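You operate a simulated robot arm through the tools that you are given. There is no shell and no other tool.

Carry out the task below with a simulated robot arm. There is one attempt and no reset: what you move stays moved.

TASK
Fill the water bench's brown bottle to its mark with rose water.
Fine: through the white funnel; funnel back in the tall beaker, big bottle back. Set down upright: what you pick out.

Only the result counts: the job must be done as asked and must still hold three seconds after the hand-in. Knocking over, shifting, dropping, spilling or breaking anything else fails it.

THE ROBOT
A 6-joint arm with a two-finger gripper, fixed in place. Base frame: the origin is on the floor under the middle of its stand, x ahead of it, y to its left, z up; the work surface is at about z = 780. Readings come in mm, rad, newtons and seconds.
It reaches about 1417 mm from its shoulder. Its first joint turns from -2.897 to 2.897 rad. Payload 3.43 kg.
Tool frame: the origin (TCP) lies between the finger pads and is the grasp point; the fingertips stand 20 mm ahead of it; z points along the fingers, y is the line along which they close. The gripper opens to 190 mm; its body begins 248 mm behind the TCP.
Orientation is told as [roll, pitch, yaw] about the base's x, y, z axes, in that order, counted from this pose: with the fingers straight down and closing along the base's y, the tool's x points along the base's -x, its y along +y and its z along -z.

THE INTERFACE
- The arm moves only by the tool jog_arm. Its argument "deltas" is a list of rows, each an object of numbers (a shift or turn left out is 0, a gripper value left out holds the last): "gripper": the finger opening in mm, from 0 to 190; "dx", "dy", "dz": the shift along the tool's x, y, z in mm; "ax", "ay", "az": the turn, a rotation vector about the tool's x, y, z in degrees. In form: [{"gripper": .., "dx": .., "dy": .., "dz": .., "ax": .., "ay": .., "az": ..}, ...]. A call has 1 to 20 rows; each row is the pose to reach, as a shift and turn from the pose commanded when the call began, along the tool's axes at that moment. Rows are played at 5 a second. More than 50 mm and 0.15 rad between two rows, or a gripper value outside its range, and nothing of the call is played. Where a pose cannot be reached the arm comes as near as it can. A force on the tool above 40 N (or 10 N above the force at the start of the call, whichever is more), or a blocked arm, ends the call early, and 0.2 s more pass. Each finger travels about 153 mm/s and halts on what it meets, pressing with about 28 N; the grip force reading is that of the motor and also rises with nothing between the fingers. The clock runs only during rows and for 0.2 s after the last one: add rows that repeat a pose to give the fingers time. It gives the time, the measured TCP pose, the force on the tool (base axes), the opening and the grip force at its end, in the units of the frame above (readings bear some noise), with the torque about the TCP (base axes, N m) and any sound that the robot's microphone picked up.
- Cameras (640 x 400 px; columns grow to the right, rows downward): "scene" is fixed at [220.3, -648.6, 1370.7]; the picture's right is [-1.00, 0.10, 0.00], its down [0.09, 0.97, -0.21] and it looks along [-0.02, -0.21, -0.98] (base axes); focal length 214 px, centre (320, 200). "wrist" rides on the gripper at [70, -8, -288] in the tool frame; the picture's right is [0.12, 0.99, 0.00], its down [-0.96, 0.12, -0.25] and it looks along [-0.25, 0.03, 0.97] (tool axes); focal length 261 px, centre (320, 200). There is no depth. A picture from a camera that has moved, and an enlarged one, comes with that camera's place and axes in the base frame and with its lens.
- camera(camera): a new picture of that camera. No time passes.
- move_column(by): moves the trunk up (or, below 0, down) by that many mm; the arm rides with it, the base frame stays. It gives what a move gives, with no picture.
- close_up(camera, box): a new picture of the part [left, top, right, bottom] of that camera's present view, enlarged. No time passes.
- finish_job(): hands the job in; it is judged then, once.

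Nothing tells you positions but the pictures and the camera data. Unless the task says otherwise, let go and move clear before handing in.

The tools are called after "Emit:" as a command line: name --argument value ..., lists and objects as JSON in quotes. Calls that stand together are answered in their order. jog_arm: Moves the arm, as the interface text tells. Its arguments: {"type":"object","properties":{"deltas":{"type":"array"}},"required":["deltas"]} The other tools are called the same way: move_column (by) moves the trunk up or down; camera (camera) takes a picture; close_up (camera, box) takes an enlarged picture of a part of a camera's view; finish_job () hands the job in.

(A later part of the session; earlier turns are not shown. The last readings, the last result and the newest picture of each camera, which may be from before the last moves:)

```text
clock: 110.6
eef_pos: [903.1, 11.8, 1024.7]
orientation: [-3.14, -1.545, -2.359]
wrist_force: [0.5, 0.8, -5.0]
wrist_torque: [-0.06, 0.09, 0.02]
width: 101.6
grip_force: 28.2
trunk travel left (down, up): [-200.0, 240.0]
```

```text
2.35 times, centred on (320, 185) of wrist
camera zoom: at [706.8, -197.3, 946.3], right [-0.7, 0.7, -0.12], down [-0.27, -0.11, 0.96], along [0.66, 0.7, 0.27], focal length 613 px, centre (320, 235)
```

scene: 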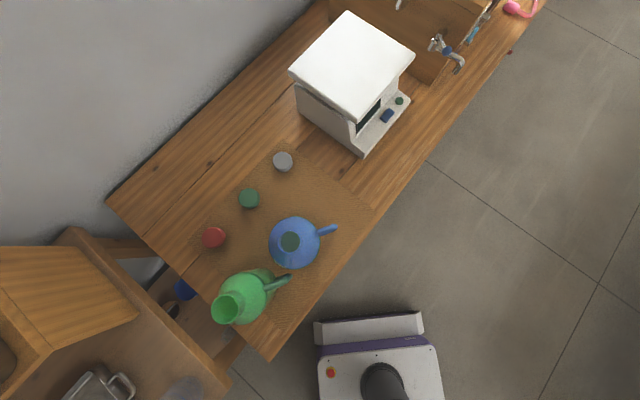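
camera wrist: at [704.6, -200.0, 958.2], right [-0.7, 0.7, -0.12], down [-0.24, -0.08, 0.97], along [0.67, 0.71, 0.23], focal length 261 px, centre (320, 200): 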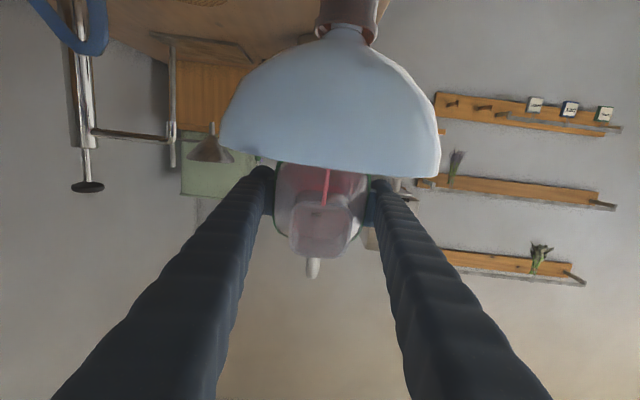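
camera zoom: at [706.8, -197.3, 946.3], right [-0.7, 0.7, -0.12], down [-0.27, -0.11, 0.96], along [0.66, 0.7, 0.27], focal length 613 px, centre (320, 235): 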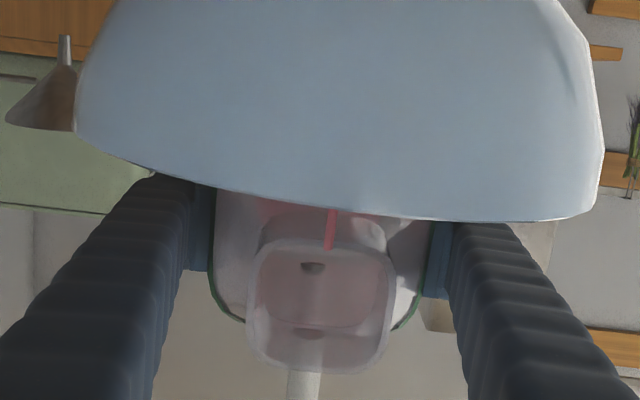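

Emit:
jog_arm --deltas '[{"ay": 0}, {"ay": 0}]'

Emit:
jog_arm --deltas '[{"ay": 0}]'

Emit:
jog_arm --deltas '[{"ay": 0}]'

Emit:
jog_arm --deltas '[{"ay": 0}]'

Emit:
jog_arm --deltas '[{"ay": 0}]'

Emit:
close_up --camera "wrist" --box '[240, 100, 400, 270]'

```text
clock: 111.2
eef_pos: [903.9, 11.8, 1024.2]
orientation: [-3.137, -1.543, -2.358]
wrist_force: [0.2, 0.0, -4.6]
wrist_torque: [-0.08, 0.09, -0.01]
width: 101.6
grip_force: 27.8
trunk travel left (down, up): [-200.0, 240.0]
```

```text
clock: 111.6
eef_pos: [903.9, 11.7, 1024.3]
orientation: [-3.139, -1.546, -2.358]
wrist_force: [0.1, -0.1, -5.3]
wrist_torque: [-0.07, 0.07, 0.0]
width: 101.6
grip_force: 28.0
trunk travel left (down, up): [-200.0, 240.0]
```

```text
clock: 112.0
eef_pos: [903.9, 11.5, 1025.1]
orientation: [-3.137, -1.545, -2.36]
wrist_force: [0.0, -0.1, -5.1]
wrist_torque: [-0.04, 0.07, -0.03]
width: 101.6
grip_force: 28.2
trunk travel left (down, up): [-200.0, 240.0]
```

```text
clock: 112.4
eef_pos: [903.7, 10.5, 1025.6]
orientation: [-3.139, -1.544, -2.358]
wrist_force: [0.4, 0.2, -5.5]
wrist_torque: [-0.08, 0.06, 0.0]
width: 101.4
grip_force: 27.9
trunk travel left (down, up): [-200.0, 240.0]
```

```text
clock: 112.8
eef_pos: [902.9, 10.1, 1025.4]
orientation: [-3.14, -1.544, -2.357]
wrist_force: [-0.3, -0.5, -5.3]
wrist_torque: [-0.08, 0.05, -0.03]
width: 101.6
grip_force: 27.7
trunk travel left (down, up): [-200.0, 240.0]
```

```text
2.35 times, centred on (320, 185) of wrist
camera zoom: at [706.8, -197.2, 946.3], right [-0.7, 0.7, -0.12], down [-0.27, -0.11, 0.96], along [0.66, 0.7, 0.27], focal length 613 px, centre (320, 235)
```

zoom: 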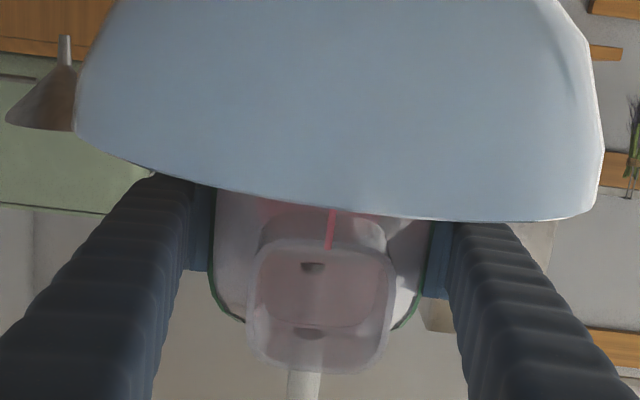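

Estimated ~65 mL poured so far. Another 1.5° with a hold.

Emit:
jog_arm --deltas '[{"ay": -0.7}, {"ay": -1.5}, {"ay": -1.5}, {"ay": -1.5}, {"ay": -1.5}, {"ay": -1.5}, {"ay": -1.5}, {"ay": -1.5}, {"ay": -1.5}, {"ay": -1.5}]'

Emit:
jog_arm --deltas '[{"ay": 0}]'

Emit:
jog_arm --deltas '[{"ay": 0}]'

Emit:
jog_arm --deltas '[{"ay": 0}]'

Emit:
jog_arm --deltas '[{"ay": 0}]'

Emit:
camera --camera "wrist"

```text
clock: 115.0
eef_pos: [902.6, 12.1, 1024.5]
orientation: [-3.141, -1.517, -2.358]
wrist_force: [0.0, 0.0, -4.4]
wrist_torque: [-0.09, 0.09, 0.03]
width: 101.6
grip_force: 28.3
trunk travel left (down, up): [-200.0, 240.0]
```

```text
clock: 115.4
eef_pos: [903.0, 11.2, 1024.5]
orientation: [-3.144, -1.52, -2.355]
wrist_force: [-0.3, -0.4, -4.8]
wrist_torque: [-0.02, 0.1, 0.0]
width: 101.8
grip_force: 27.9
trunk travel left (down, up): [-200.0, 240.0]
```

```text
clock: 115.8
eef_pos: [904.1, 11.8, 1024.1]
orientation: [-3.141, -1.52, -2.357]
wrist_force: [-0.2, -0.2, -4.4]
wrist_torque: [-0.07, 0.06, 0.02]
width: 101.7
grip_force: 27.8
trunk travel left (down, up): [-200.0, 240.0]
```

```text
clock: 116.2
eef_pos: [903.4, 10.9, 1024.6]
orientation: [-3.142, -1.519, -2.358]
wrist_force: [0.4, 0.6, -5.3]
wrist_torque: [-0.05, 0.08, 0.02]
width: 101.5
grip_force: 27.1
trunk travel left (down, up): [-200.0, 240.0]
```

```text
clock: 116.6
eef_pos: [902.4, 11.3, 1024.6]
orientation: [-3.139, -1.519, -2.357]
wrist_force: [0.0, 0.4, -3.3]
wrist_torque: [-0.04, 0.06, 0.02]
width: 101.7
grip_force: 28.2
trunk travel left (down, up): [-200.0, 240.0]
```

```text
taken
camera wrist: at [708.2, -195.8, 938.8], right [-0.7, 0.71, -0.12], down [-0.29, -0.13, 0.95], along [0.65, 0.7, 0.3], focal length 261 px, centre (320, 200)
```

wrist: 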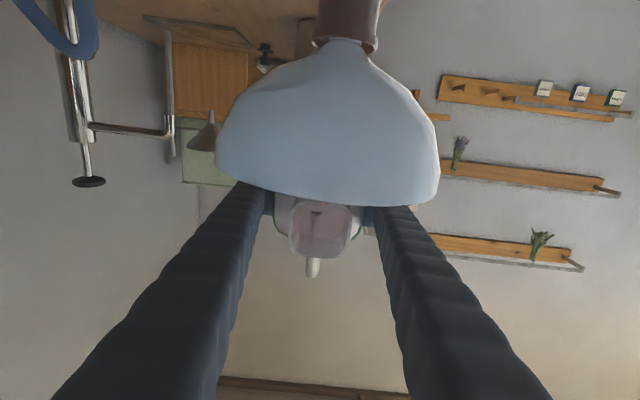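

Estimated 100–120 mL poured. I'll tilt back to stop the flow and average the weight precisely.

Emit:
jog_arm --deltas '[{"ay": 4}, {"ay": 9}, {"ay": 14}, {"ay": 18}, {"ay": 18}]'

Emit:
camera --camera "wrist"

Emit:
jog_arm --deltas '[{"ay": 0}]'

Emit:
jog_arm --deltas '[{"ay": 0}]'

Emit:
jog_arm --deltas '[{"ay": 0}]'

Emit:
jog_arm --deltas '[{"ay": 0}]'

Emit:
jog_arm --deltas '[{"ay": 0}]'

Emit:
jog_arm --deltas '[{"ay": 0}]'

```text
clock: 117.8
eef_pos: [903.2, 10.5, 1023.5]
orientation: [0.0, -1.308, 0.785]
wrist_force: [0.2, 0.6, -3.8]
wrist_torque: [-0.08, 0.09, -0.02]
width: 101.3
grip_force: 27.9
trunk travel left (down, up): [-200.0, 240.0]
```

```text
taken
camera wrist: at [699.4, -204.7, 1030.4], right [-0.72, 0.68, -0.11], down [-0.07, 0.09, 0.99], along [0.69, 0.73, -0.01], focal length 261 px, centre (320, 200)
```

wrist: 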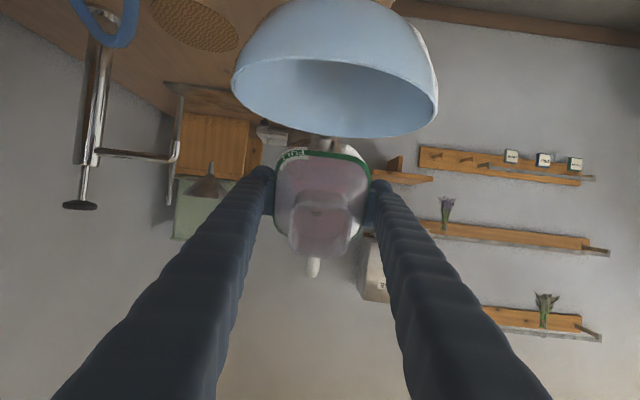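

```text
clock: 118.2
eef_pos: [902.6, 10.5, 1024.2]
orientation: [0.0, -1.309, 0.785]
wrist_force: [0.6, 0.0, -5.3]
wrist_torque: [-0.06, 0.07, 0.01]
width: 101.5
grip_force: 28.6
trunk travel left (down, up): [-200.0, 240.0]
```

```text
clock: 118.6
eef_pos: [904.2, 10.4, 1025.7]
orientation: [0.0, -1.309, 0.786]
wrist_force: [0.2, 0.6, -4.6]
wrist_torque: [-0.05, 0.05, -0.01]
width: 101.7
grip_force: 27.8
trunk travel left (down, up): [-200.0, 240.0]
```

```text
clock: 119.0
eef_pos: [902.3, 10.8, 1024.6]
orientation: [-0.001, -1.311, 0.785]
wrist_force: [-0.1, 0.2, -3.1]
wrist_torque: [-0.05, 0.05, -0.01]
width: 101.7
grip_force: 27.7
trunk travel left (down, up): [-200.0, 240.0]
```

```text
clock: 119.4
eef_pos: [902.7, 10.9, 1024.6]
orientation: [0.0, -1.309, 0.784]
wrist_force: [-0.3, 0.3, -4.7]
wrist_torque: [-0.06, 0.1, 0.0]
width: 101.5
grip_force: 27.5
trunk travel left (down, up): [-200.0, 240.0]
```

```text
clock: 119.8
eef_pos: [903.8, 11.0, 1024.0]
orientation: [0.0, -1.308, 0.785]
wrist_force: [0.3, 0.1, -4.2]
wrist_torque: [-0.05, 0.08, 0.01]
width: 101.6
grip_force: 28.2
trunk travel left (down, up): [-200.0, 240.0]
```

```text
clock: 120.2
eef_pos: [902.5, 10.7, 1023.8]
orientation: [0.002, -1.309, 0.784]
wrist_force: [-0.1, 1.0, -5.3]
wrist_torque: [-0.06, 0.05, 0.0]
width: 101.2
grip_force: 27.8
trunk travel left (down, up): [-200.0, 240.0]
```

Average is now ~4.4 N, so roughly 125 mL has gone over. I'll raise up, tilt back to 60° and slide back over the funnel so the camera can see the brown bottle's level.

Emit:
jog_arm --deltas '[{"dx": -10, "dz": -2.7, "ay": 2}, {"dx": -30, "dz": -8, "ay": 6}, {"dx": -55, "dz": -14.7, "ay": 10}, {"dx": -75, "dz": -20, "ay": 13}, {"dx": -86.9, "dz": -23.3, "ay": 15}, {"dx": -86.9, "dz": -23.3, "ay": 15}]'

Emit:
jog_arm --deltas '[{"dx": 8, "dz": -14}, {"dx": 22, "dz": -38}, {"dx": 38, "dz": -66}, {"dx": 55, "dz": -95}, {"dx": 72, "dz": -124}, {"dx": 86, "dz": -149}, {"dx": 95.5, "dz": -165.3}, {"dx": 95.5, "dz": -165.3}]'

Emit:
camera --camera "wrist"

```text
clock: 121.6
eef_pos: [902.6, 10.8, 1113.3]
orientation: [0.001, -1.048, 0.785]
wrist_force: [-0.5, 0.2, -4.1]
wrist_torque: [-0.09, 0.03, -0.02]
width: 101.7
grip_force: 28.1
trunk travel left (down, up): [-200.0, 240.0]
```

```text
clock: 123.4
eef_pos: [768.2, -123.9, 1113.6]
orientation: [-0.002, -1.046, 0.788]
wrist_force: [0.0, 0.8, -4.1]
wrist_torque: [0.0, 0.05, 0.04]
width: 101.5
grip_force: 28.1
trunk travel left (down, up): [-200.0, 240.0]
```

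```text
taken
camera wrist: at [572.1, -331.7, 1197.1], right [-0.74, 0.66, -0.1], down [0.11, 0.27, 0.96], along [0.66, 0.7, -0.27], focal length 261 px, centre (320, 200)
```

wrist: 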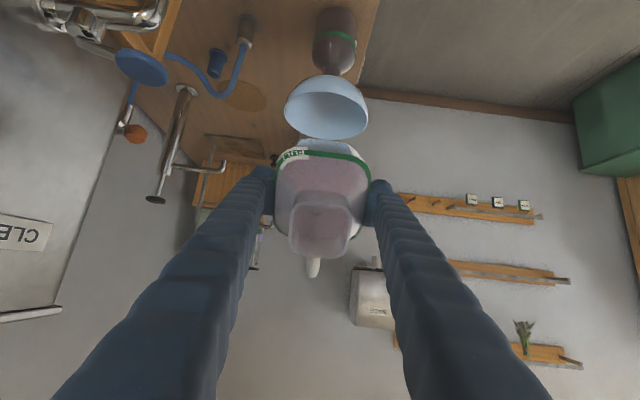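

The brown bottle is in view at the top. Zooming in on it.

Emit:
close_up --camera "wrist" --box '[290, 0, 380, 90]'

Emit:
close_up --camera "wrist" --box '[260, 0, 400, 150]'

```text
4.44 times, centred on (335, 45) of wrist
camera zoom: at [572.1, -331.7, 1197.1], right [-0.74, 0.66, -0.1], down [0.11, 0.27, 0.96], along [0.66, 0.7, -0.27], focal length 1158 px, centre (253, 889)
```

zoom: 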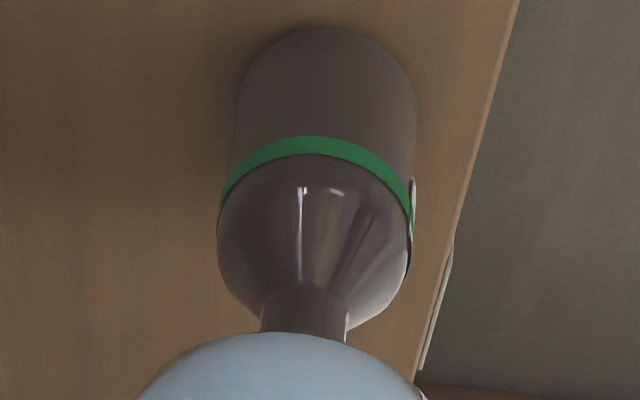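

```text
2.67 times, centred on (330, 75) of wrist
camera zoom: at [572.1, -331.7, 1197.1], right [-0.74, 0.66, -0.1], down [0.11, 0.27, 0.96], along [0.66, 0.7, -0.27], focal length 695 px, centre (293, 533)
```

zoom: 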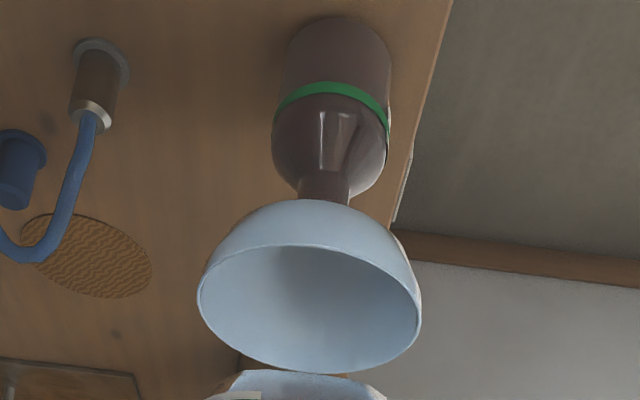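

Emit:
close_up --camera "wrist" --box '[308, 0, 362, 45]'

Emit:
close_up --camera "wrist" --box '[280, 70, 375, 145]'

```text
8.89 times, centred on (335, 22) of wrist
camera zoom: at [572.1, -331.7, 1197.1], right [-0.74, 0.66, -0.1], down [0.11, 0.27, 0.96], along [0.66, 0.7, -0.27], focal length 2317 px, centre (187, 1778)
```

zoom: 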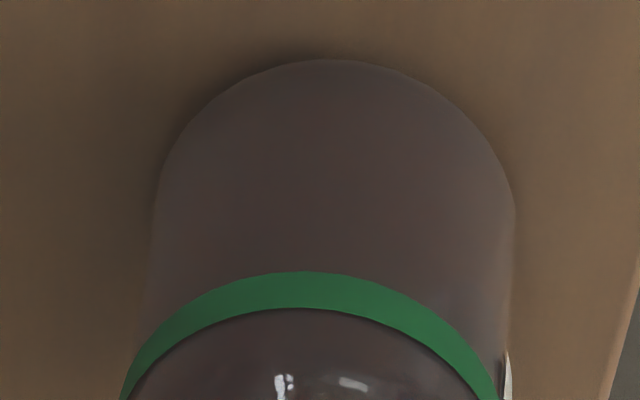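

```text
5.33 times, centred on (328, 108) of wrist
camera zoom: at [572.1, -331.7, 1197.1], right [-0.74, 0.66, -0.1], down [0.11, 0.27, 0.96], along [0.66, 0.7, -0.27], focal length 1390 px, centre (280, 693)
```

zoom: 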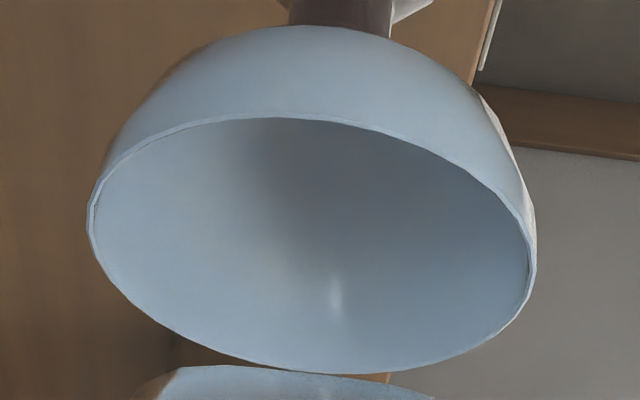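

The tinted glass doesn't show the level clearly from here. I'll go to the same front viewpoint I used before pouring, so I can compare directly with the empty reference picture.

Emit:
jog_arm --deltas '[{"ay": 4}, {"ay": 11}, {"ay": 18}, {"ay": 25}, {"ay": 32}, {"ay": 39}, {"ay": 46}, {"ay": 53}, {"ay": 58}, {"ay": 60}]'

Emit:
jog_arm --deltas '[{"dx": -3, "dy": 9, "az": 3}, {"dx": -8, "dy": 24, "az": 9}, {"dx": -15, "dy": 45, "az": 16}, {"dx": -22, "dy": 68, "az": 24}, {"dx": -30, "dy": 91, "az": 32}, {"dx": -38, "dy": 114, "az": 40}, {"dx": -45, "dy": 137, "az": 48}, {"dx": -52, "dy": 160, "az": 56}, {"dx": -58, "dy": 183, "az": 64}, {"dx": -63, "dy": 205, "az": 72}, {"dx": -66, "dy": 220, "az": 80}, {"dx": -68, "dy": 230, "az": 86}, {"dx": -68, "dy": 232, "az": 90}, {"dx": -68, "dy": 232, "az": 90}]'

```text
clock: 125.6
eef_pos: [767.0, -125.8, 1113.7]
orientation: [0.0, 0.002, 0.784]
wrist_force: [0.6, -0.3, -4.6]
wrist_torque: [-0.02, 0.0, 0.0]
width: 101.4
grip_force: 28.5
trunk travel left (down, up): [-200.0, 240.0]
```

```text
clock: 128.6
eef_pos: [651.3, 87.5, 1114.6]
orientation: [0.001, 0.002, -0.785]
wrist_force: [0.4, -0.4, -4.3]
wrist_torque: [-0.04, 0.03, -0.04]
width: 101.3
grip_force: 27.8
trunk travel left (down, up): [-200.0, 240.0]
```

Emit:
jog_arm --deltas '[{"dz": 3, "ay": -3}, {"dz": 9, "ay": -9}, {"dz": 16, "ay": -16}, {"dz": 23, "ay": -23}, {"dz": 30, "ay": -30}, {"dz": 37, "ay": -37}, {"dz": 44, "ay": -44}, {"dz": 51, "ay": -50}, {"dz": 54, "ay": -55}, {"dz": 54, "ay": -55}]'

Emit:
camera --camera "wrist"

Emit:
close_up --camera "wrist" --box '[290, 108, 360, 178]'

```text
clock: 130.8
eef_pos: [650.8, 89.9, 1059.8]
orientation: [0.0, -0.96, -0.786]
wrist_force: [0.0, 0.6, -5.2]
wrist_torque: [0.0, 0.0, -0.09]
width: 101.1
grip_force: 27.9
trunk travel left (down, up): [-200.0, 240.0]
```

```text
taken
camera wrist: at [449.7, 277.6, 1167.7], right [0.65, 0.75, -0.1], down [0.33, -0.16, 0.93], along [0.68, -0.64, -0.35], focal length 261 px, centre (320, 200)
```

wrist: 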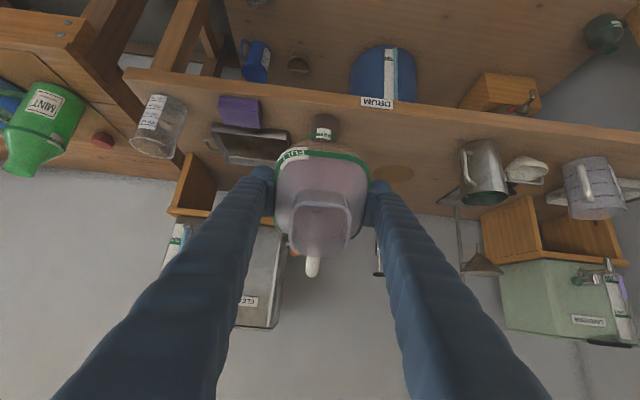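

```text
5.71 times, centred on (325, 143) of wrist
camera zoom: at [449.7, 277.6, 1167.7], right [0.65, 0.75, -0.1], down [0.33, -0.16, 0.93], along [0.68, -0.64, -0.35], focal length 1489 px, centre (291, 526)
```

zoom: 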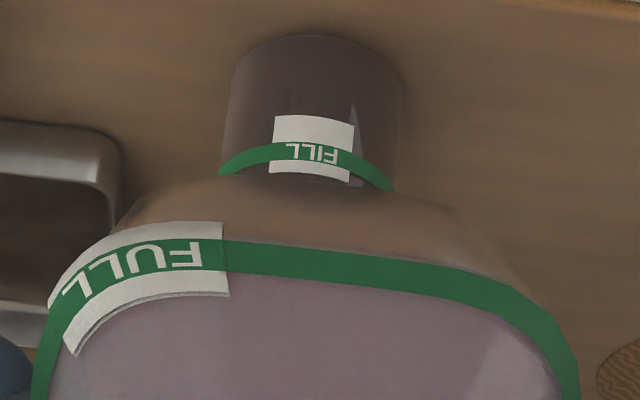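

Emit:
close_up --camera "wrist" --box '[308, 108, 346, 140]'

Emit:
jog_arm --deltas '[{"dy": -15}, {"dy": -40}, {"dy": -60}, {"dy": -70}, {"dy": -70}]'

Emit:
camera --camera "wrist"

```text
12.50 times, centred on (327, 124) of wrist
camera zoom: at [449.7, 277.6, 1167.7], right [0.65, 0.75, -0.1], down [0.33, -0.16, 0.93], along [0.68, -0.64, -0.35], focal length 3258 px, centre (232, 1150)
```

zoom: 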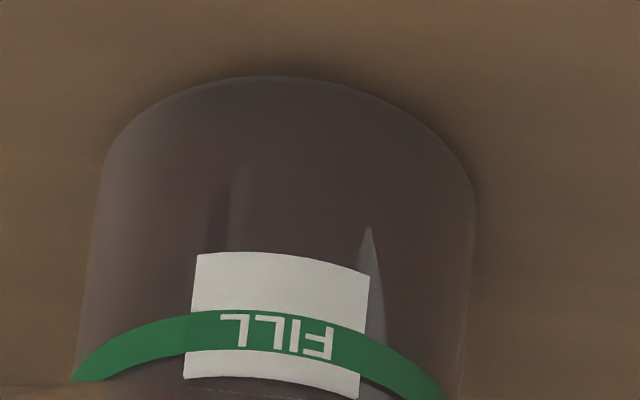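

```text
clock: 132.0
eef_pos: [602.8, 39.6, 1061.0]
orientation: [-0.001, -0.96, -0.784]
wrist_force: [-0.2, 0.6, -4.3]
wrist_torque: [0.06, 0.04, 0.0]
width: 100.7
grip_force: 27.8
trunk travel left (down, up): [-200.0, 240.0]
```

```text
taken
camera wrist: at [400.2, 227.8, 1166.9], right [0.65, 0.75, -0.1], down [0.33, -0.16, 0.93], along [0.68, -0.64, -0.35], focal length 261 px, centre (320, 200)
```

wrist: 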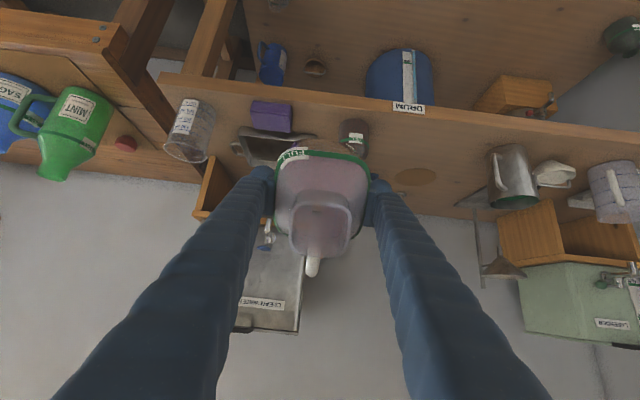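

Emit:
close_up --camera "wrist" --box '[260, 140, 380, 300]'

Emit:
close_up --camera "wrist" --box '[335, 112, 375, 152]'

```text
2.50 times, centred on (320, 220) of wrist
camera zoom: at [400.2, 227.8, 1166.9], right [0.65, 0.75, -0.1], down [0.33, -0.16, 0.93], along [0.68, -0.64, -0.35], focal length 652 px, centre (320, 150)
```

zoom: 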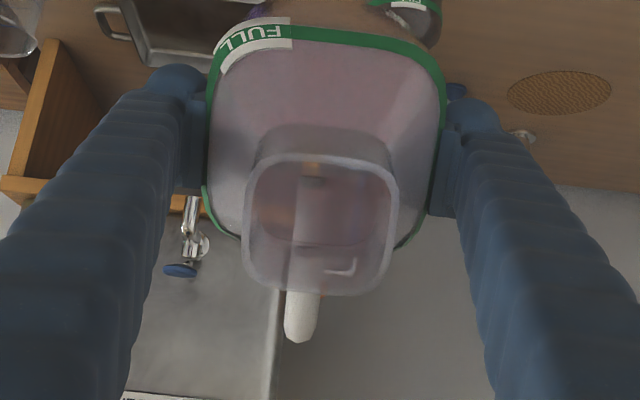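

```text
10.00 times, centred on (355, 132) of wrist
camera zoom: at [400.2, 227.8, 1166.9], right [0.65, 0.75, -0.1], down [0.33, -0.16, 0.93], along [0.68, -0.64, -0.35], focal length 2606 px, centre (-30, 880)
```

zoom: 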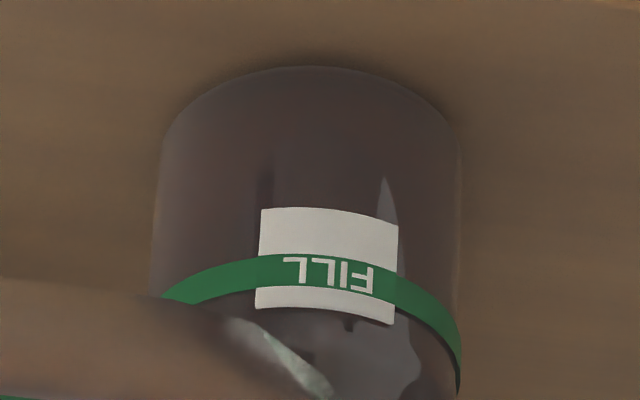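

Emit:
close_up --camera "wrist" --box '[343, 118, 383, 148]'

Emit:
jog_arm --deltas '[{"dy": -15}, {"dy": -40}, {"dy": -70}, {"dy": -100}, {"dy": -120}, {"dy": -130}, {"dy": -130}]'

Emit:
camera --camera "wrist"

```text
13.33 times, centred on (363, 133) of wrist
camera zoom: at [400.2, 227.8, 1166.9], right [0.65, 0.75, -0.1], down [0.33, -0.16, 0.93], along [0.68, -0.64, -0.35], focal length 3475 px, centre (-253, 1093)
```

zoom: 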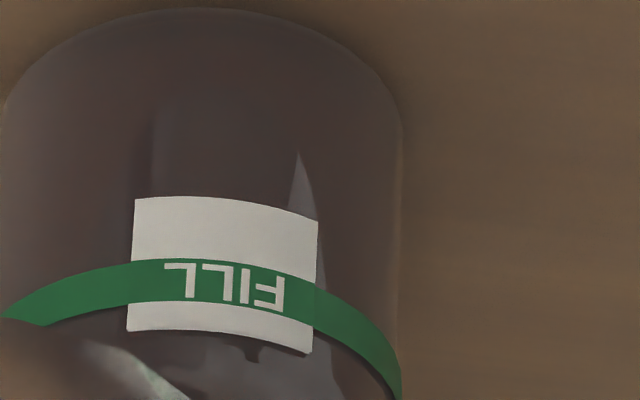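

```text
clock: 133.6
eef_pos: [569.1, 3.4, 1066.0]
orientation: [-0.005, -0.957, -0.785]
wrist_force: [0.0, -0.2, -5.0]
wrist_torque: [0.06, 0.1, 0.03]
width: 101.0
grip_force: 28.0
out of reach, approached as far as the arm can: row 3, 4, 5, 6, 7
trunk travel left (down, up): [-200.0, 240.0]
```

```text
taken
camera wrist: at [369.0, 193.8, 1172.4], right [0.66, 0.75, -0.1], down [0.33, -0.17, 0.93], along [0.68, -0.64, -0.36], focal length 261 px, centre (320, 200)
```

wrist: 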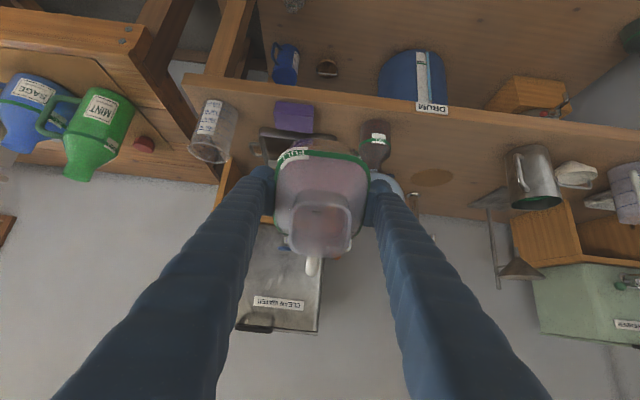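

The dark glass hides the level from above, and the rose bottle is creeping slightly in the grip. I'll move back and set up a low, nearly horizontal view from in front of the bench (keeping the tilt below the flow angle), using the trunk to lower the camera.

Emit:
jog_arm --deltas '[{"dy": 30}, {"dy": 65}, {"dy": 100}, {"dy": 130}, {"dy": 130}]'

Emit:
jog_arm --deltas '[{"ay": 5}, {"ay": 12}, {"ay": 19}, {"ay": 26}, {"ay": 33}, {"ay": 40}, {"ay": 47}, {"ay": 52}, {"ay": 55}]'

```text
clock: 134.8
eef_pos: [662.1, 97.0, 1067.2]
orientation: [-0.001, -0.959, -0.783]
wrist_force: [0.5, 0.1, -4.3]
wrist_torque: [0.02, 0.06, -0.02]
width: 101.0
grip_force: 27.9
trunk travel left (down, up): [-200.0, 240.0]
```

```text
clock: 136.8
eef_pos: [660.9, 93.4, 1064.7]
orientation: [-0.001, 0.0, -0.784]
wrist_force: [0.4, 0.1, -4.3]
wrist_torque: [-0.01, -0.02, 0.0]
width: 100.7
grip_force: 27.9
trunk travel left (down, up): [-200.0, 240.0]
```

Emit:
jog_arm --deltas '[{"az": -3, "dx": -1, "dy": 1}, {"az": -9, "dx": -3, "dy": 3}, {"az": -17, "dx": -6, "dy": 6}, {"az": -25, "dx": -9, "dy": 9}, {"az": -33, "dx": -12, "dy": 11}, {"az": -41, "dx": -15, "dy": 13}, {"az": -49, "dx": -18, "dy": 15}, {"az": -57, "dx": -21, "dy": 17}, {"az": -65, "dx": -24, "dy": 19}, {"az": -73, "dx": -26, "dy": 21}, {"az": -81, "dx": -28, "dy": 23}, {"az": -87, "dx": -29, "dy": 24}, {"az": -90, "dx": -29, "dy": 24}, {"az": -90, "dx": -29, "dy": 24}]'

Emit:
jog_arm --deltas '[{"ay": -3}, {"ay": -9}, {"ay": -16}, {"ay": -23}, {"ay": -30}]'

Emit:
jog_arm --deltas '[{"ay": -7}, {"ay": -14}, {"ay": -20}]'

```text
clock: 139.8
eef_pos: [697.2, 90.7, 1065.8]
orientation: [-0.001, 0.0, 0.788]
wrist_force: [-0.8, 1.2, -4.8]
wrist_torque: [0.04, -0.05, 0.0]
width: 100.9
grip_force: 28.1
trunk travel left (down, up): [-200.0, 240.0]
```

```text
clock: 141.0
eef_pos: [698.7, 89.6, 1067.1]
orientation: [-0.001, -0.522, 0.785]
wrist_force: [0.3, 0.1, -3.6]
wrist_torque: [-0.02, -0.01, 0.03]
width: 100.3
grip_force: 27.8
trunk travel left (down, up): [-200.0, 240.0]
```

```text
clock: 141.8
eef_pos: [698.9, 91.0, 1065.4]
orientation: [0.0, -0.875, 0.785]
wrist_force: [-0.4, 0.6, -5.1]
wrist_torque: [-0.04, 0.03, 0.05]
width: 100.4
grip_force: 28.6
trunk travel left (down, up): [-200.0, 240.0]
```

Emit:
jog_arm --deltas '[{"ay": -6}, {"ay": -12}]'

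Emit:
jog_arm --deltas '[{"ay": -6}, {"ay": -10}]'

Emit:
camera --camera "wrist"

```text
clock: 142.4
eef_pos: [699.0, 90.2, 1064.1]
orientation: [0.0, -1.084, 0.785]
wrist_force: [0.3, -0.6, -4.7]
wrist_torque: [-0.04, 0.05, 0.07]
width: 100.5
grip_force: 27.8
trunk travel left (down, up): [-200.0, 240.0]
```

```text
clock: 143.0
eef_pos: [722.0, 77.7, 1094.4]
orientation: [0.073, -1.24, 0.73]
wrist_force: [0.5, 0.2, -4.2]
wrist_torque: [0.03, 0.03, 0.05]
width: 100.7
grip_force: 28.4
out of reach, approached as far as the arm can: row 1, 2
trunk travel left (down, up): [-200.0, 240.0]
```

```text
taken
camera wrist: at [522.3, -140.9, 1120.8], right [-0.74, 0.67, -0.09], down [-0.01, 0.12, 0.99], along [0.67, 0.74, -0.08], focal length 261 px, centre (320, 200)
```

wrist: 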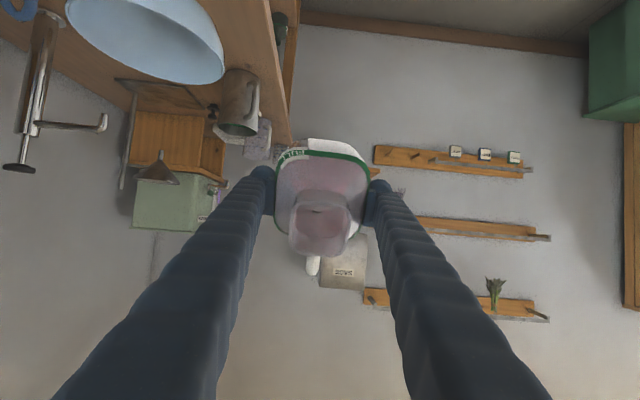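

I'm near the arm's reach limit here but the view direction is good. I'll use the trunk to lower the camera to bottle height; lateral clearance to the funnel is about 25 mm.

Emit:
move_column --by -80

Emit:
camera --camera "wrist"

```text
clock: 144.2
eef_pos: [721.4, 79.0, 1014.5]
orientation: [0.067, -1.24, 0.733]
wrist_force: [-0.1, 0.2, -4.7]
wrist_torque: [-0.07, 0.08, -0.01]
width: 100.5
grip_force: 28.0
trunk travel left (down, up): [-120.0, 320.0]
```

```text
taken
camera wrist: at [521.3, -139.9, 1041.6], right [-0.74, 0.67, -0.09], down [-0.01, 0.12, 0.99], along [0.67, 0.74, -0.08], focal length 261 px, centre (320, 200)
```

wrist: 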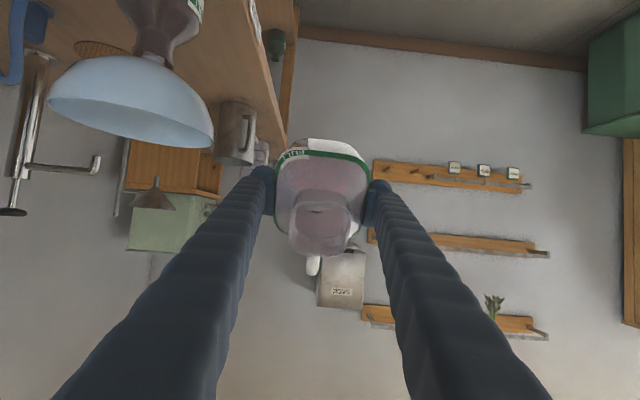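

Emit:
move_column --by -80

Emit:
camera --camera "wrist"

Emit:
close_up --camera "wrist" --box '[80, 0, 260, 130]'

```text
clock: 145.3
eef_pos: [720.8, 78.3, 934.9]
orientation: [0.068, -1.238, 0.732]
wrist_force: [0.0, -0.6, -4.0]
wrist_torque: [-0.07, 0.07, 0.03]
width: 100.4
grip_force: 28.2
trunk travel left (down, up): [-40.0, 400.0]
```

```text
taken
camera wrist: at [521.2, -139.9, 961.6], right [-0.74, 0.67, -0.09], down [-0.01, 0.12, 0.99], along [0.67, 0.74, -0.08], focal length 261 px, centre (320, 200)
```

wrist: 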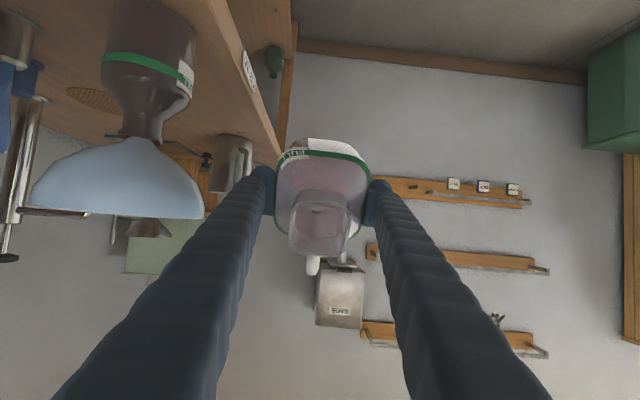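

```text
3.08 times, centred on (170, 65) of wrist
camera zoom: at [521.2, -139.9, 961.6], right [-0.74, 0.67, -0.09], down [-0.01, 0.12, 0.99], along [0.67, 0.74, -0.08], focal length 802 px, centre (782, 615)
```

zoom: 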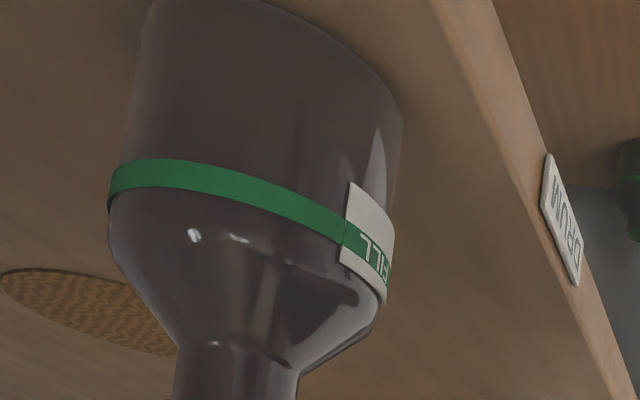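

Emit:
move_column --by -38

Emit:
camera --camera "wrist"

Emit:
close_up --camera "wrist" --box '[90, 0, 230, 180]'

Emit:
close_up --camera "wrist" --box '[95, 30, 215, 140]'

```text
clock: 146.2
eef_pos: [721.6, 78.1, 896.6]
orientation: [0.071, -1.239, 0.733]
wrist_force: [-0.7, 1.0, -4.0]
wrist_torque: [-0.13, 0.09, -0.01]
width: 100.2
grip_force: 27.8
trunk travel left (down, up): [-2.0, 438.0]
```

```text
taken
camera wrist: at [521.2, -139.9, 923.5], right [-0.74, 0.67, -0.09], down [-0.01, 0.12, 0.99], along [0.67, 0.74, -0.08], focal length 261 px, centre (320, 200)
```

wrist: 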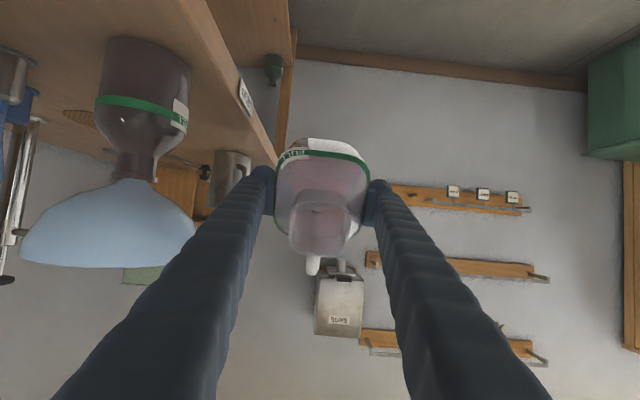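

```text
2.22 times, centred on (160, 90) of wrist
camera zoom: at [521.2, -139.9, 923.5], right [-0.74, 0.67, -0.09], down [-0.01, 0.12, 0.99], along [0.67, 0.74, -0.08], focal length 579 px, centre (676, 444)
```

zoom: 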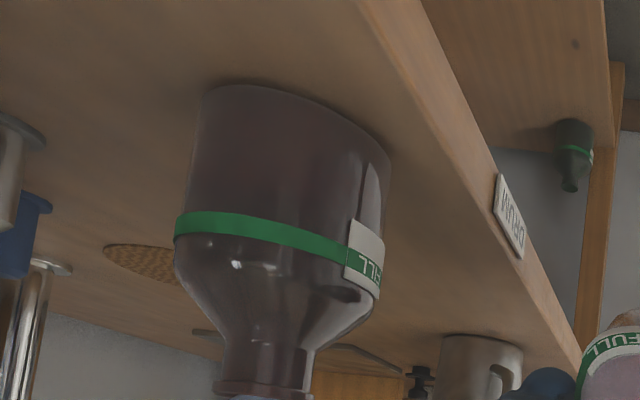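

```text
3.64 times, centred on (155, 85) of wrist
camera zoom: at [521.2, -139.9, 923.5], right [-0.74, 0.67, -0.09], down [-0.01, 0.12, 0.99], along [0.67, 0.74, -0.08], focal length 948 px, centre (920, 618)
```

zoom: 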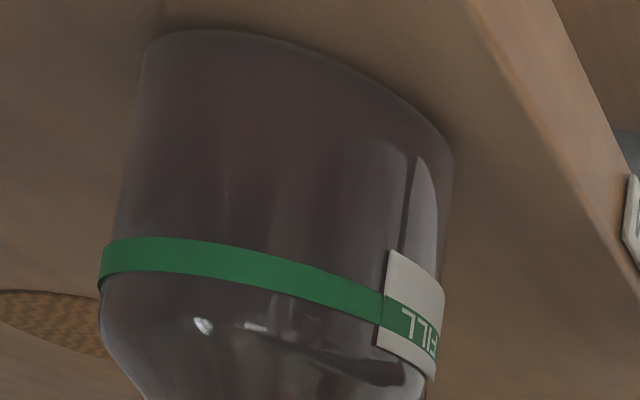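

Emit:
close_up --camera "wrist" --box '[95, 35, 160, 110]'

Emit:
close_up --camera "wrist" --box '[130, 80, 200, 160]'

Emit:
close_up --camera "wrist" --box '[90, 110, 200, 200]'

```text
5.33 times, centred on (128, 72) of wrist
camera zoom: at [521.2, -139.9, 923.5], right [-0.74, 0.67, -0.09], down [-0.01, 0.12, 0.99], along [0.67, 0.74, -0.08], focal length 1390 px, centre (1347, 880)
```

zoom: 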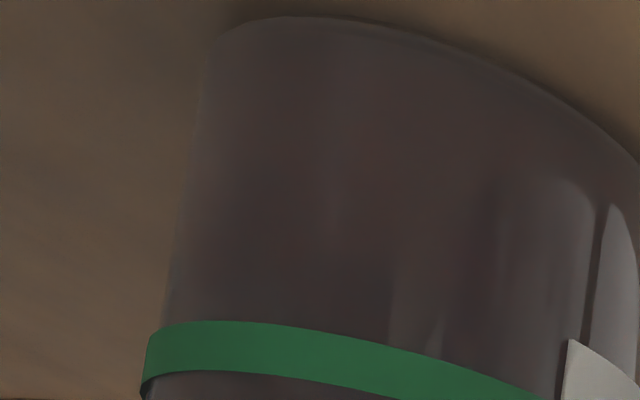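

```text
5.00 times, centred on (165, 120) of wrist
camera zoom: at [521.2, -139.9, 923.5], right [-0.74, 0.67, -0.09], down [-0.01, 0.12, 0.99], along [0.67, 0.74, -0.08], focal length 1303 px, centre (1095, 600)
```

zoom: 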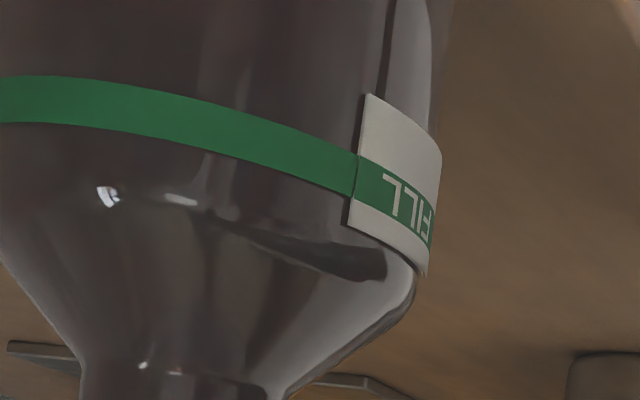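

```text
4.44 times, centred on (145, 155) of wrist
camera zoom: at [521.2, -139.9, 923.5], right [-0.74, 0.67, -0.09], down [-0.01, 0.12, 0.99], along [0.67, 0.74, -0.08], focal length 1158 px, centre (1098, 400)
```

zoom: 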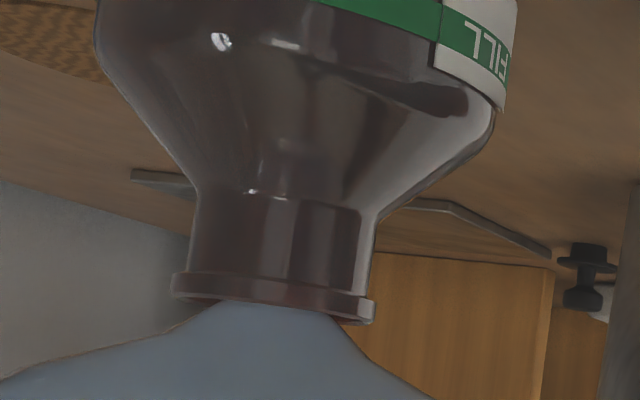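

The bottle is essentially opaque, so I'll rely on weight plus geometry: the ring is ~57 mm up, giving roughly 175–185 mL to the mark, and about 120 mL has gone in. I'll raise the trunk back and return to the pour pose for a careful top-up.

Emit:
move_column --by 198

Emit:
jog_arm --deltas '[{"ay": 3}, {"ay": 8}, {"ay": 13}, {"ay": 18}]'

```text
clock: 148.3
eef_pos: [721.9, 78.8, 1094.3]
orientation: [0.069, -1.238, 0.733]
wrist_force: [-1.3, 0.9, -3.9]
wrist_torque: [-0.09, 0.03, -0.02]
width: 100.4
grip_force: 28.7
trunk travel left (down, up): [-200.0, 240.0]
```

```text
clock: 149.3
eef_pos: [720.1, 77.8, 1095.3]
orientation: [0.037, -0.922, 0.771]
wrist_force: [-1.2, 0.3, -5.5]
wrist_torque: [-0.06, 0.04, 0.02]
width: 100.3
grip_force: 27.9
trunk travel left (down, up): [-200.0, 240.0]
```

Emit:
jog_arm --deltas '[{"dx": -4, "dy": -13, "dz": 4.2, "ax": 0.3, "ay": -1}, {"dx": -12, "dy": -38, "dz": 12.4, "ax": 0.7, "ay": -2}, {"dx": -21, "dy": -68, "dz": 22, "ax": 1.1, "ay": -3.5}, {"dx": -31, "dy": -100, "dz": 32.5, "ax": 1.5, "ay": -5}, {"dx": -41, "dy": -132, "dz": 43, "ax": 1.8, "ay": -6}, {"dx": -49, "dy": -158, "dz": 51.5, "ax": 2, "ay": -7}, {"dx": -55.1, "dy": -177.8, "dz": 57.9, "ax": 2.1, "ay": -7.2}, {"dx": -55.1, "dy": -177.8, "dz": 57.9, "ax": 2.1, "ay": -7.2}]'

Emit:
camera --camera "wrist"

```text
clock: 151.1
eef_pos: [905.9, 13.0, 1100.4]
orientation: [0.005, -1.051, 0.764]
wrist_force: [0.1, -0.3, -4.5]
wrist_torque: [-0.05, 0.09, 0.01]
width: 100.1
grip_force: 28.0
trunk travel left (down, up): [-200.0, 240.0]
```

```text
taken
camera wrist: at [706.5, -191.5, 1181.9], right [-0.73, 0.67, -0.1], down [0.11, 0.26, 0.96], along [0.67, 0.69, -0.27], focal length 261 px, centre (320, 200)
```

wrist: 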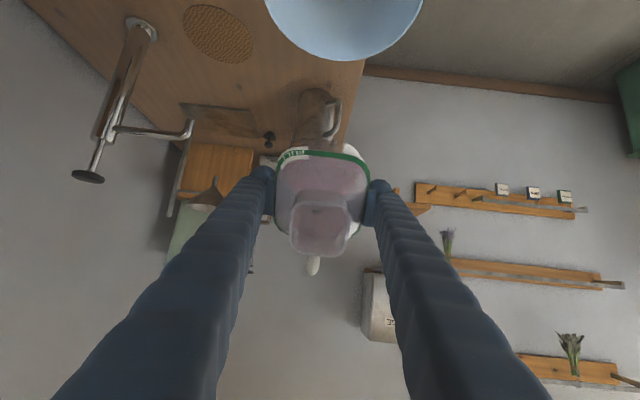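

Emit:
jog_arm --deltas '[{"dx": 8, "dy": -0.3, "dz": 3.7}, {"dx": 25, "dy": -0.9, "dz": 11.4}, {"dx": 45, "dy": -1.6, "dz": 20.6}, {"dx": 62, "dy": -2.2, "dz": 28.3}, {"dx": 69.8, "dy": -2.5, "dz": 31.9}, {"dx": 69.8, "dy": -2.5, "dz": 31.9}]'

Emit:
jog_arm --deltas '[{"ay": -3}, {"ay": -8}, {"ay": -13}, {"ay": -18}, {"ay": -22}, {"ay": -22}]'

Emit:
camera --camera "wrist"

Emit:
close_up --camera "wrist" --box '[240, 100, 400, 270]'

```text
clock: 152.5
eef_pos: [902.0, 6.4, 1024.5]
orientation: [0.006, -1.05, 0.767]
wrist_force: [0.2, 0.4, -4.6]
wrist_torque: [-0.07, 0.03, -0.01]
width: 99.7
grip_force: 27.9
trunk travel left (down, up): [-200.0, 240.0]
```

```text
clock: 153.9
eef_pos: [901.4, 4.4, 1024.2]
orientation: [0.019, -1.434, 0.751]
wrist_force: [0.6, 0.9, -4.9]
wrist_torque: [-0.06, 0.07, 0.01]
width: 100.1
grip_force: 28.1
trunk travel left (down, up): [-200.0, 240.0]
```

```text
taken
camera wrist: at [695.1, -207.1, 992.2], right [-0.7, 0.7, -0.12], down [-0.16, 0.0, 0.99], along [0.69, 0.71, 0.11], focal length 261 px, centre (320, 200)
```

wrist: 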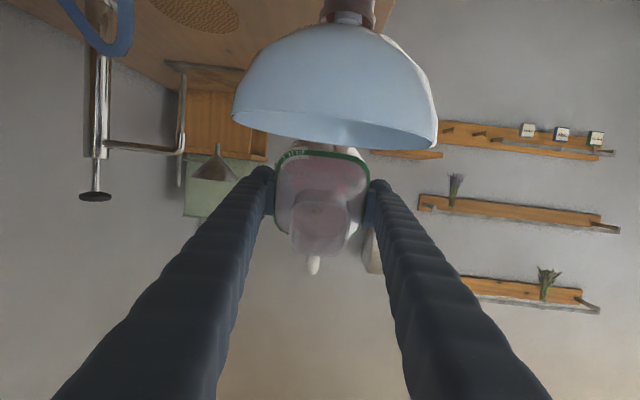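

```text
2.35 times, centred on (320, 185) of wrist
camera zoom: at [695.1, -207.1, 992.2], right [-0.7, 0.7, -0.12], down [-0.16, 0.0, 0.99], along [0.69, 0.71, 0.11], focal length 613 px, centre (320, 235)
```

zoom: 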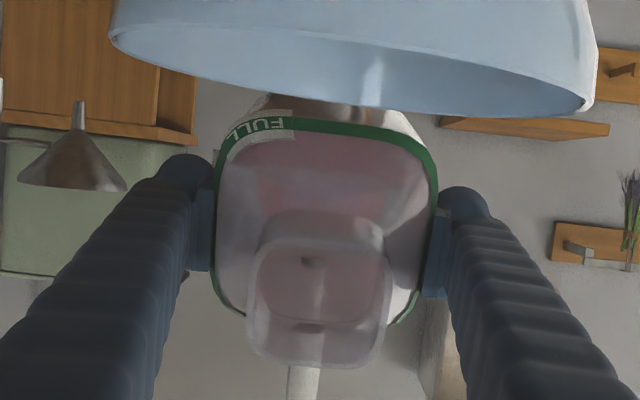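

Positioned again with good alignment. Taking several weight readings for a precise baseline before topping up.

Emit:
jog_arm --deltas '[{"ay": 0}]'

Emit:
jog_arm --deltas '[{"ay": 0}]'

Emit:
jog_arm --deltas '[{"ay": 0}]'

Emit:
jog_arm --deltas '[{"ay": 0}]'

Emit:
jog_arm --deltas '[{"ay": 0}]'

Emit:
jog_arm --deltas '[{"ay": 0}]'

Emit:
jog_arm --deltas '[{"ay": 0}]'

Emit:
jog_arm --deltas '[{"ay": 0}]'

```text
clock: 154.3
eef_pos: [902.3, 4.5, 1022.8]
orientation: [0.02, -1.435, 0.749]
wrist_force: [0.0, 0.6, -5.8]
wrist_torque: [-0.1, 0.09, -0.01]
width: 100.2
grip_force: 28.4
trunk travel left (down, up): [-200.0, 240.0]
```

```text
clock: 154.7
eef_pos: [901.3, 4.5, 1023.6]
orientation: [0.02, -1.435, 0.749]
wrist_force: [0.1, 0.4, -4.6]
wrist_torque: [-0.1, 0.06, 0.0]
width: 100.1
grip_force: 28.3
trunk travel left (down, up): [-200.0, 240.0]
```

```text
clock: 155.1
eef_pos: [901.5, 4.2, 1024.0]
orientation: [0.017, -1.434, 0.748]
wrist_force: [-0.2, -0.6, -3.7]
wrist_torque: [-0.05, 0.06, 0.01]
width: 100.2
grip_force: 28.1
trunk travel left (down, up): [-200.0, 240.0]
```

```text
clock: 155.5
eef_pos: [900.3, 4.1, 1023.6]
orientation: [0.018, -1.434, 0.748]
wrist_force: [-0.7, 0.0, -4.9]
wrist_torque: [-0.06, 0.06, 0.0]
width: 100.1
grip_force: 28.2
trunk travel left (down, up): [-200.0, 240.0]
```

```text
clock: 155.9
eef_pos: [901.6, 3.3, 1022.4]
orientation: [0.022, -1.435, 0.748]
wrist_force: [0.9, 0.5, -4.0]
wrist_torque: [-0.07, 0.1, 0.04]
width: 100.3
grip_force: 28.1
trunk travel left (down, up): [-200.0, 240.0]
```

```text
clock: 156.3
eef_pos: [902.4, 5.8, 1024.4]
orientation: [0.02, -1.434, 0.751]
wrist_force: [-0.7, 0.7, -4.6]
wrist_torque: [-0.09, 0.06, -0.01]
width: 100.1
grip_force: 27.7
trunk travel left (down, up): [-200.0, 240.0]
```

```text
clock: 156.7
eef_pos: [901.0, 4.3, 1022.1]
orientation: [0.021, -1.435, 0.747]
wrist_force: [0.4, -0.5, -4.1]
wrist_torque: [-0.07, 0.07, 0.01]
width: 99.9
grip_force: 28.5
trunk travel left (down, up): [-200.0, 240.0]
```

```text
clock: 157.1
eef_pos: [901.6, 3.2, 1023.1]
orientation: [0.018, -1.434, 0.747]
wrist_force: [0.0, -0.3, -3.9]
wrist_torque: [-0.07, 0.07, 0.01]
width: 100.2
grip_force: 27.6
trunk travel left (down, up): [-200.0, 240.0]
```

Baseline is 4.47 N, i.e. about 122 mL poured; I need roughly 50 mL more. Raising slightly for visibility and tilting on toward the flow angle.

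Emit:
jog_arm --deltas '[{"dx": -5, "dz": -0.7, "ay": -2}, {"dx": -10, "dz": -1.4, "ay": -4}, {"dx": -14.8, "dz": -2.1, "ay": -6}, {"dx": -14.8, "dz": -2.1, "ay": -8}, {"dx": -14.8, "dz": -2.1, "ay": -8}]'

Emit:
close_up --camera "wrist" --box '[240, 100, 400, 270]'

Emit:
jog_arm --deltas '[{"ay": -0.5}, {"ay": -1}, {"ay": -1}]'

Emit:
close_up --camera "wrist" --box '[240, 100, 400, 270]'

```text
clock: 158.3
eef_pos: [901.5, 4.3, 1037.6]
orientation: [2.414, -1.566, -1.647]
wrist_force: [0.6, 0.1, -4.5]
wrist_torque: [-0.06, 0.09, 0.03]
width: 100.1
grip_force: 28.1
trunk travel left (down, up): [-200.0, 240.0]
```

```text
2.35 times, centred on (320, 185) of wrist
camera zoom: at [699.5, -202.3, 966.1], right [-0.69, 0.71, -0.12], down [-0.26, -0.09, 0.96], along [0.68, 0.69, 0.25], focal length 613 px, centre (320, 235)
```

zoom: 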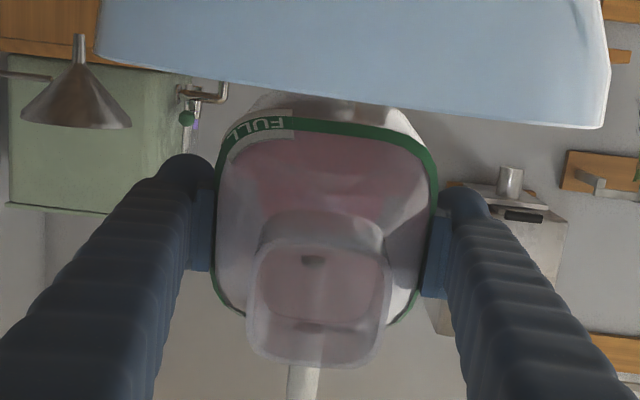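

```text
clock: 159.1
eef_pos: [901.6, 4.4, 1037.4]
orientation: [3.021, -1.55, -2.252]
wrist_force: [0.2, 0.8, -4.9]
wrist_torque: [-0.08, 0.09, 0.02]
width: 100.3
grip_force: 28.0
trunk travel left (down, up): [-200.0, 240.0]
```

```text
2.35 times, centred on (320, 185) of wrist
camera zoom: at [700.4, -200.6, 961.2], right [-0.69, 0.72, -0.12], down [-0.27, -0.1, 0.96], along [0.67, 0.69, 0.27], focal length 613 px, centre (320, 235)
```

zoom: 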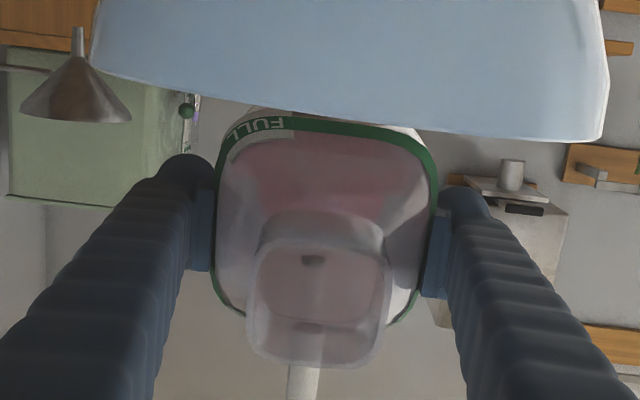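

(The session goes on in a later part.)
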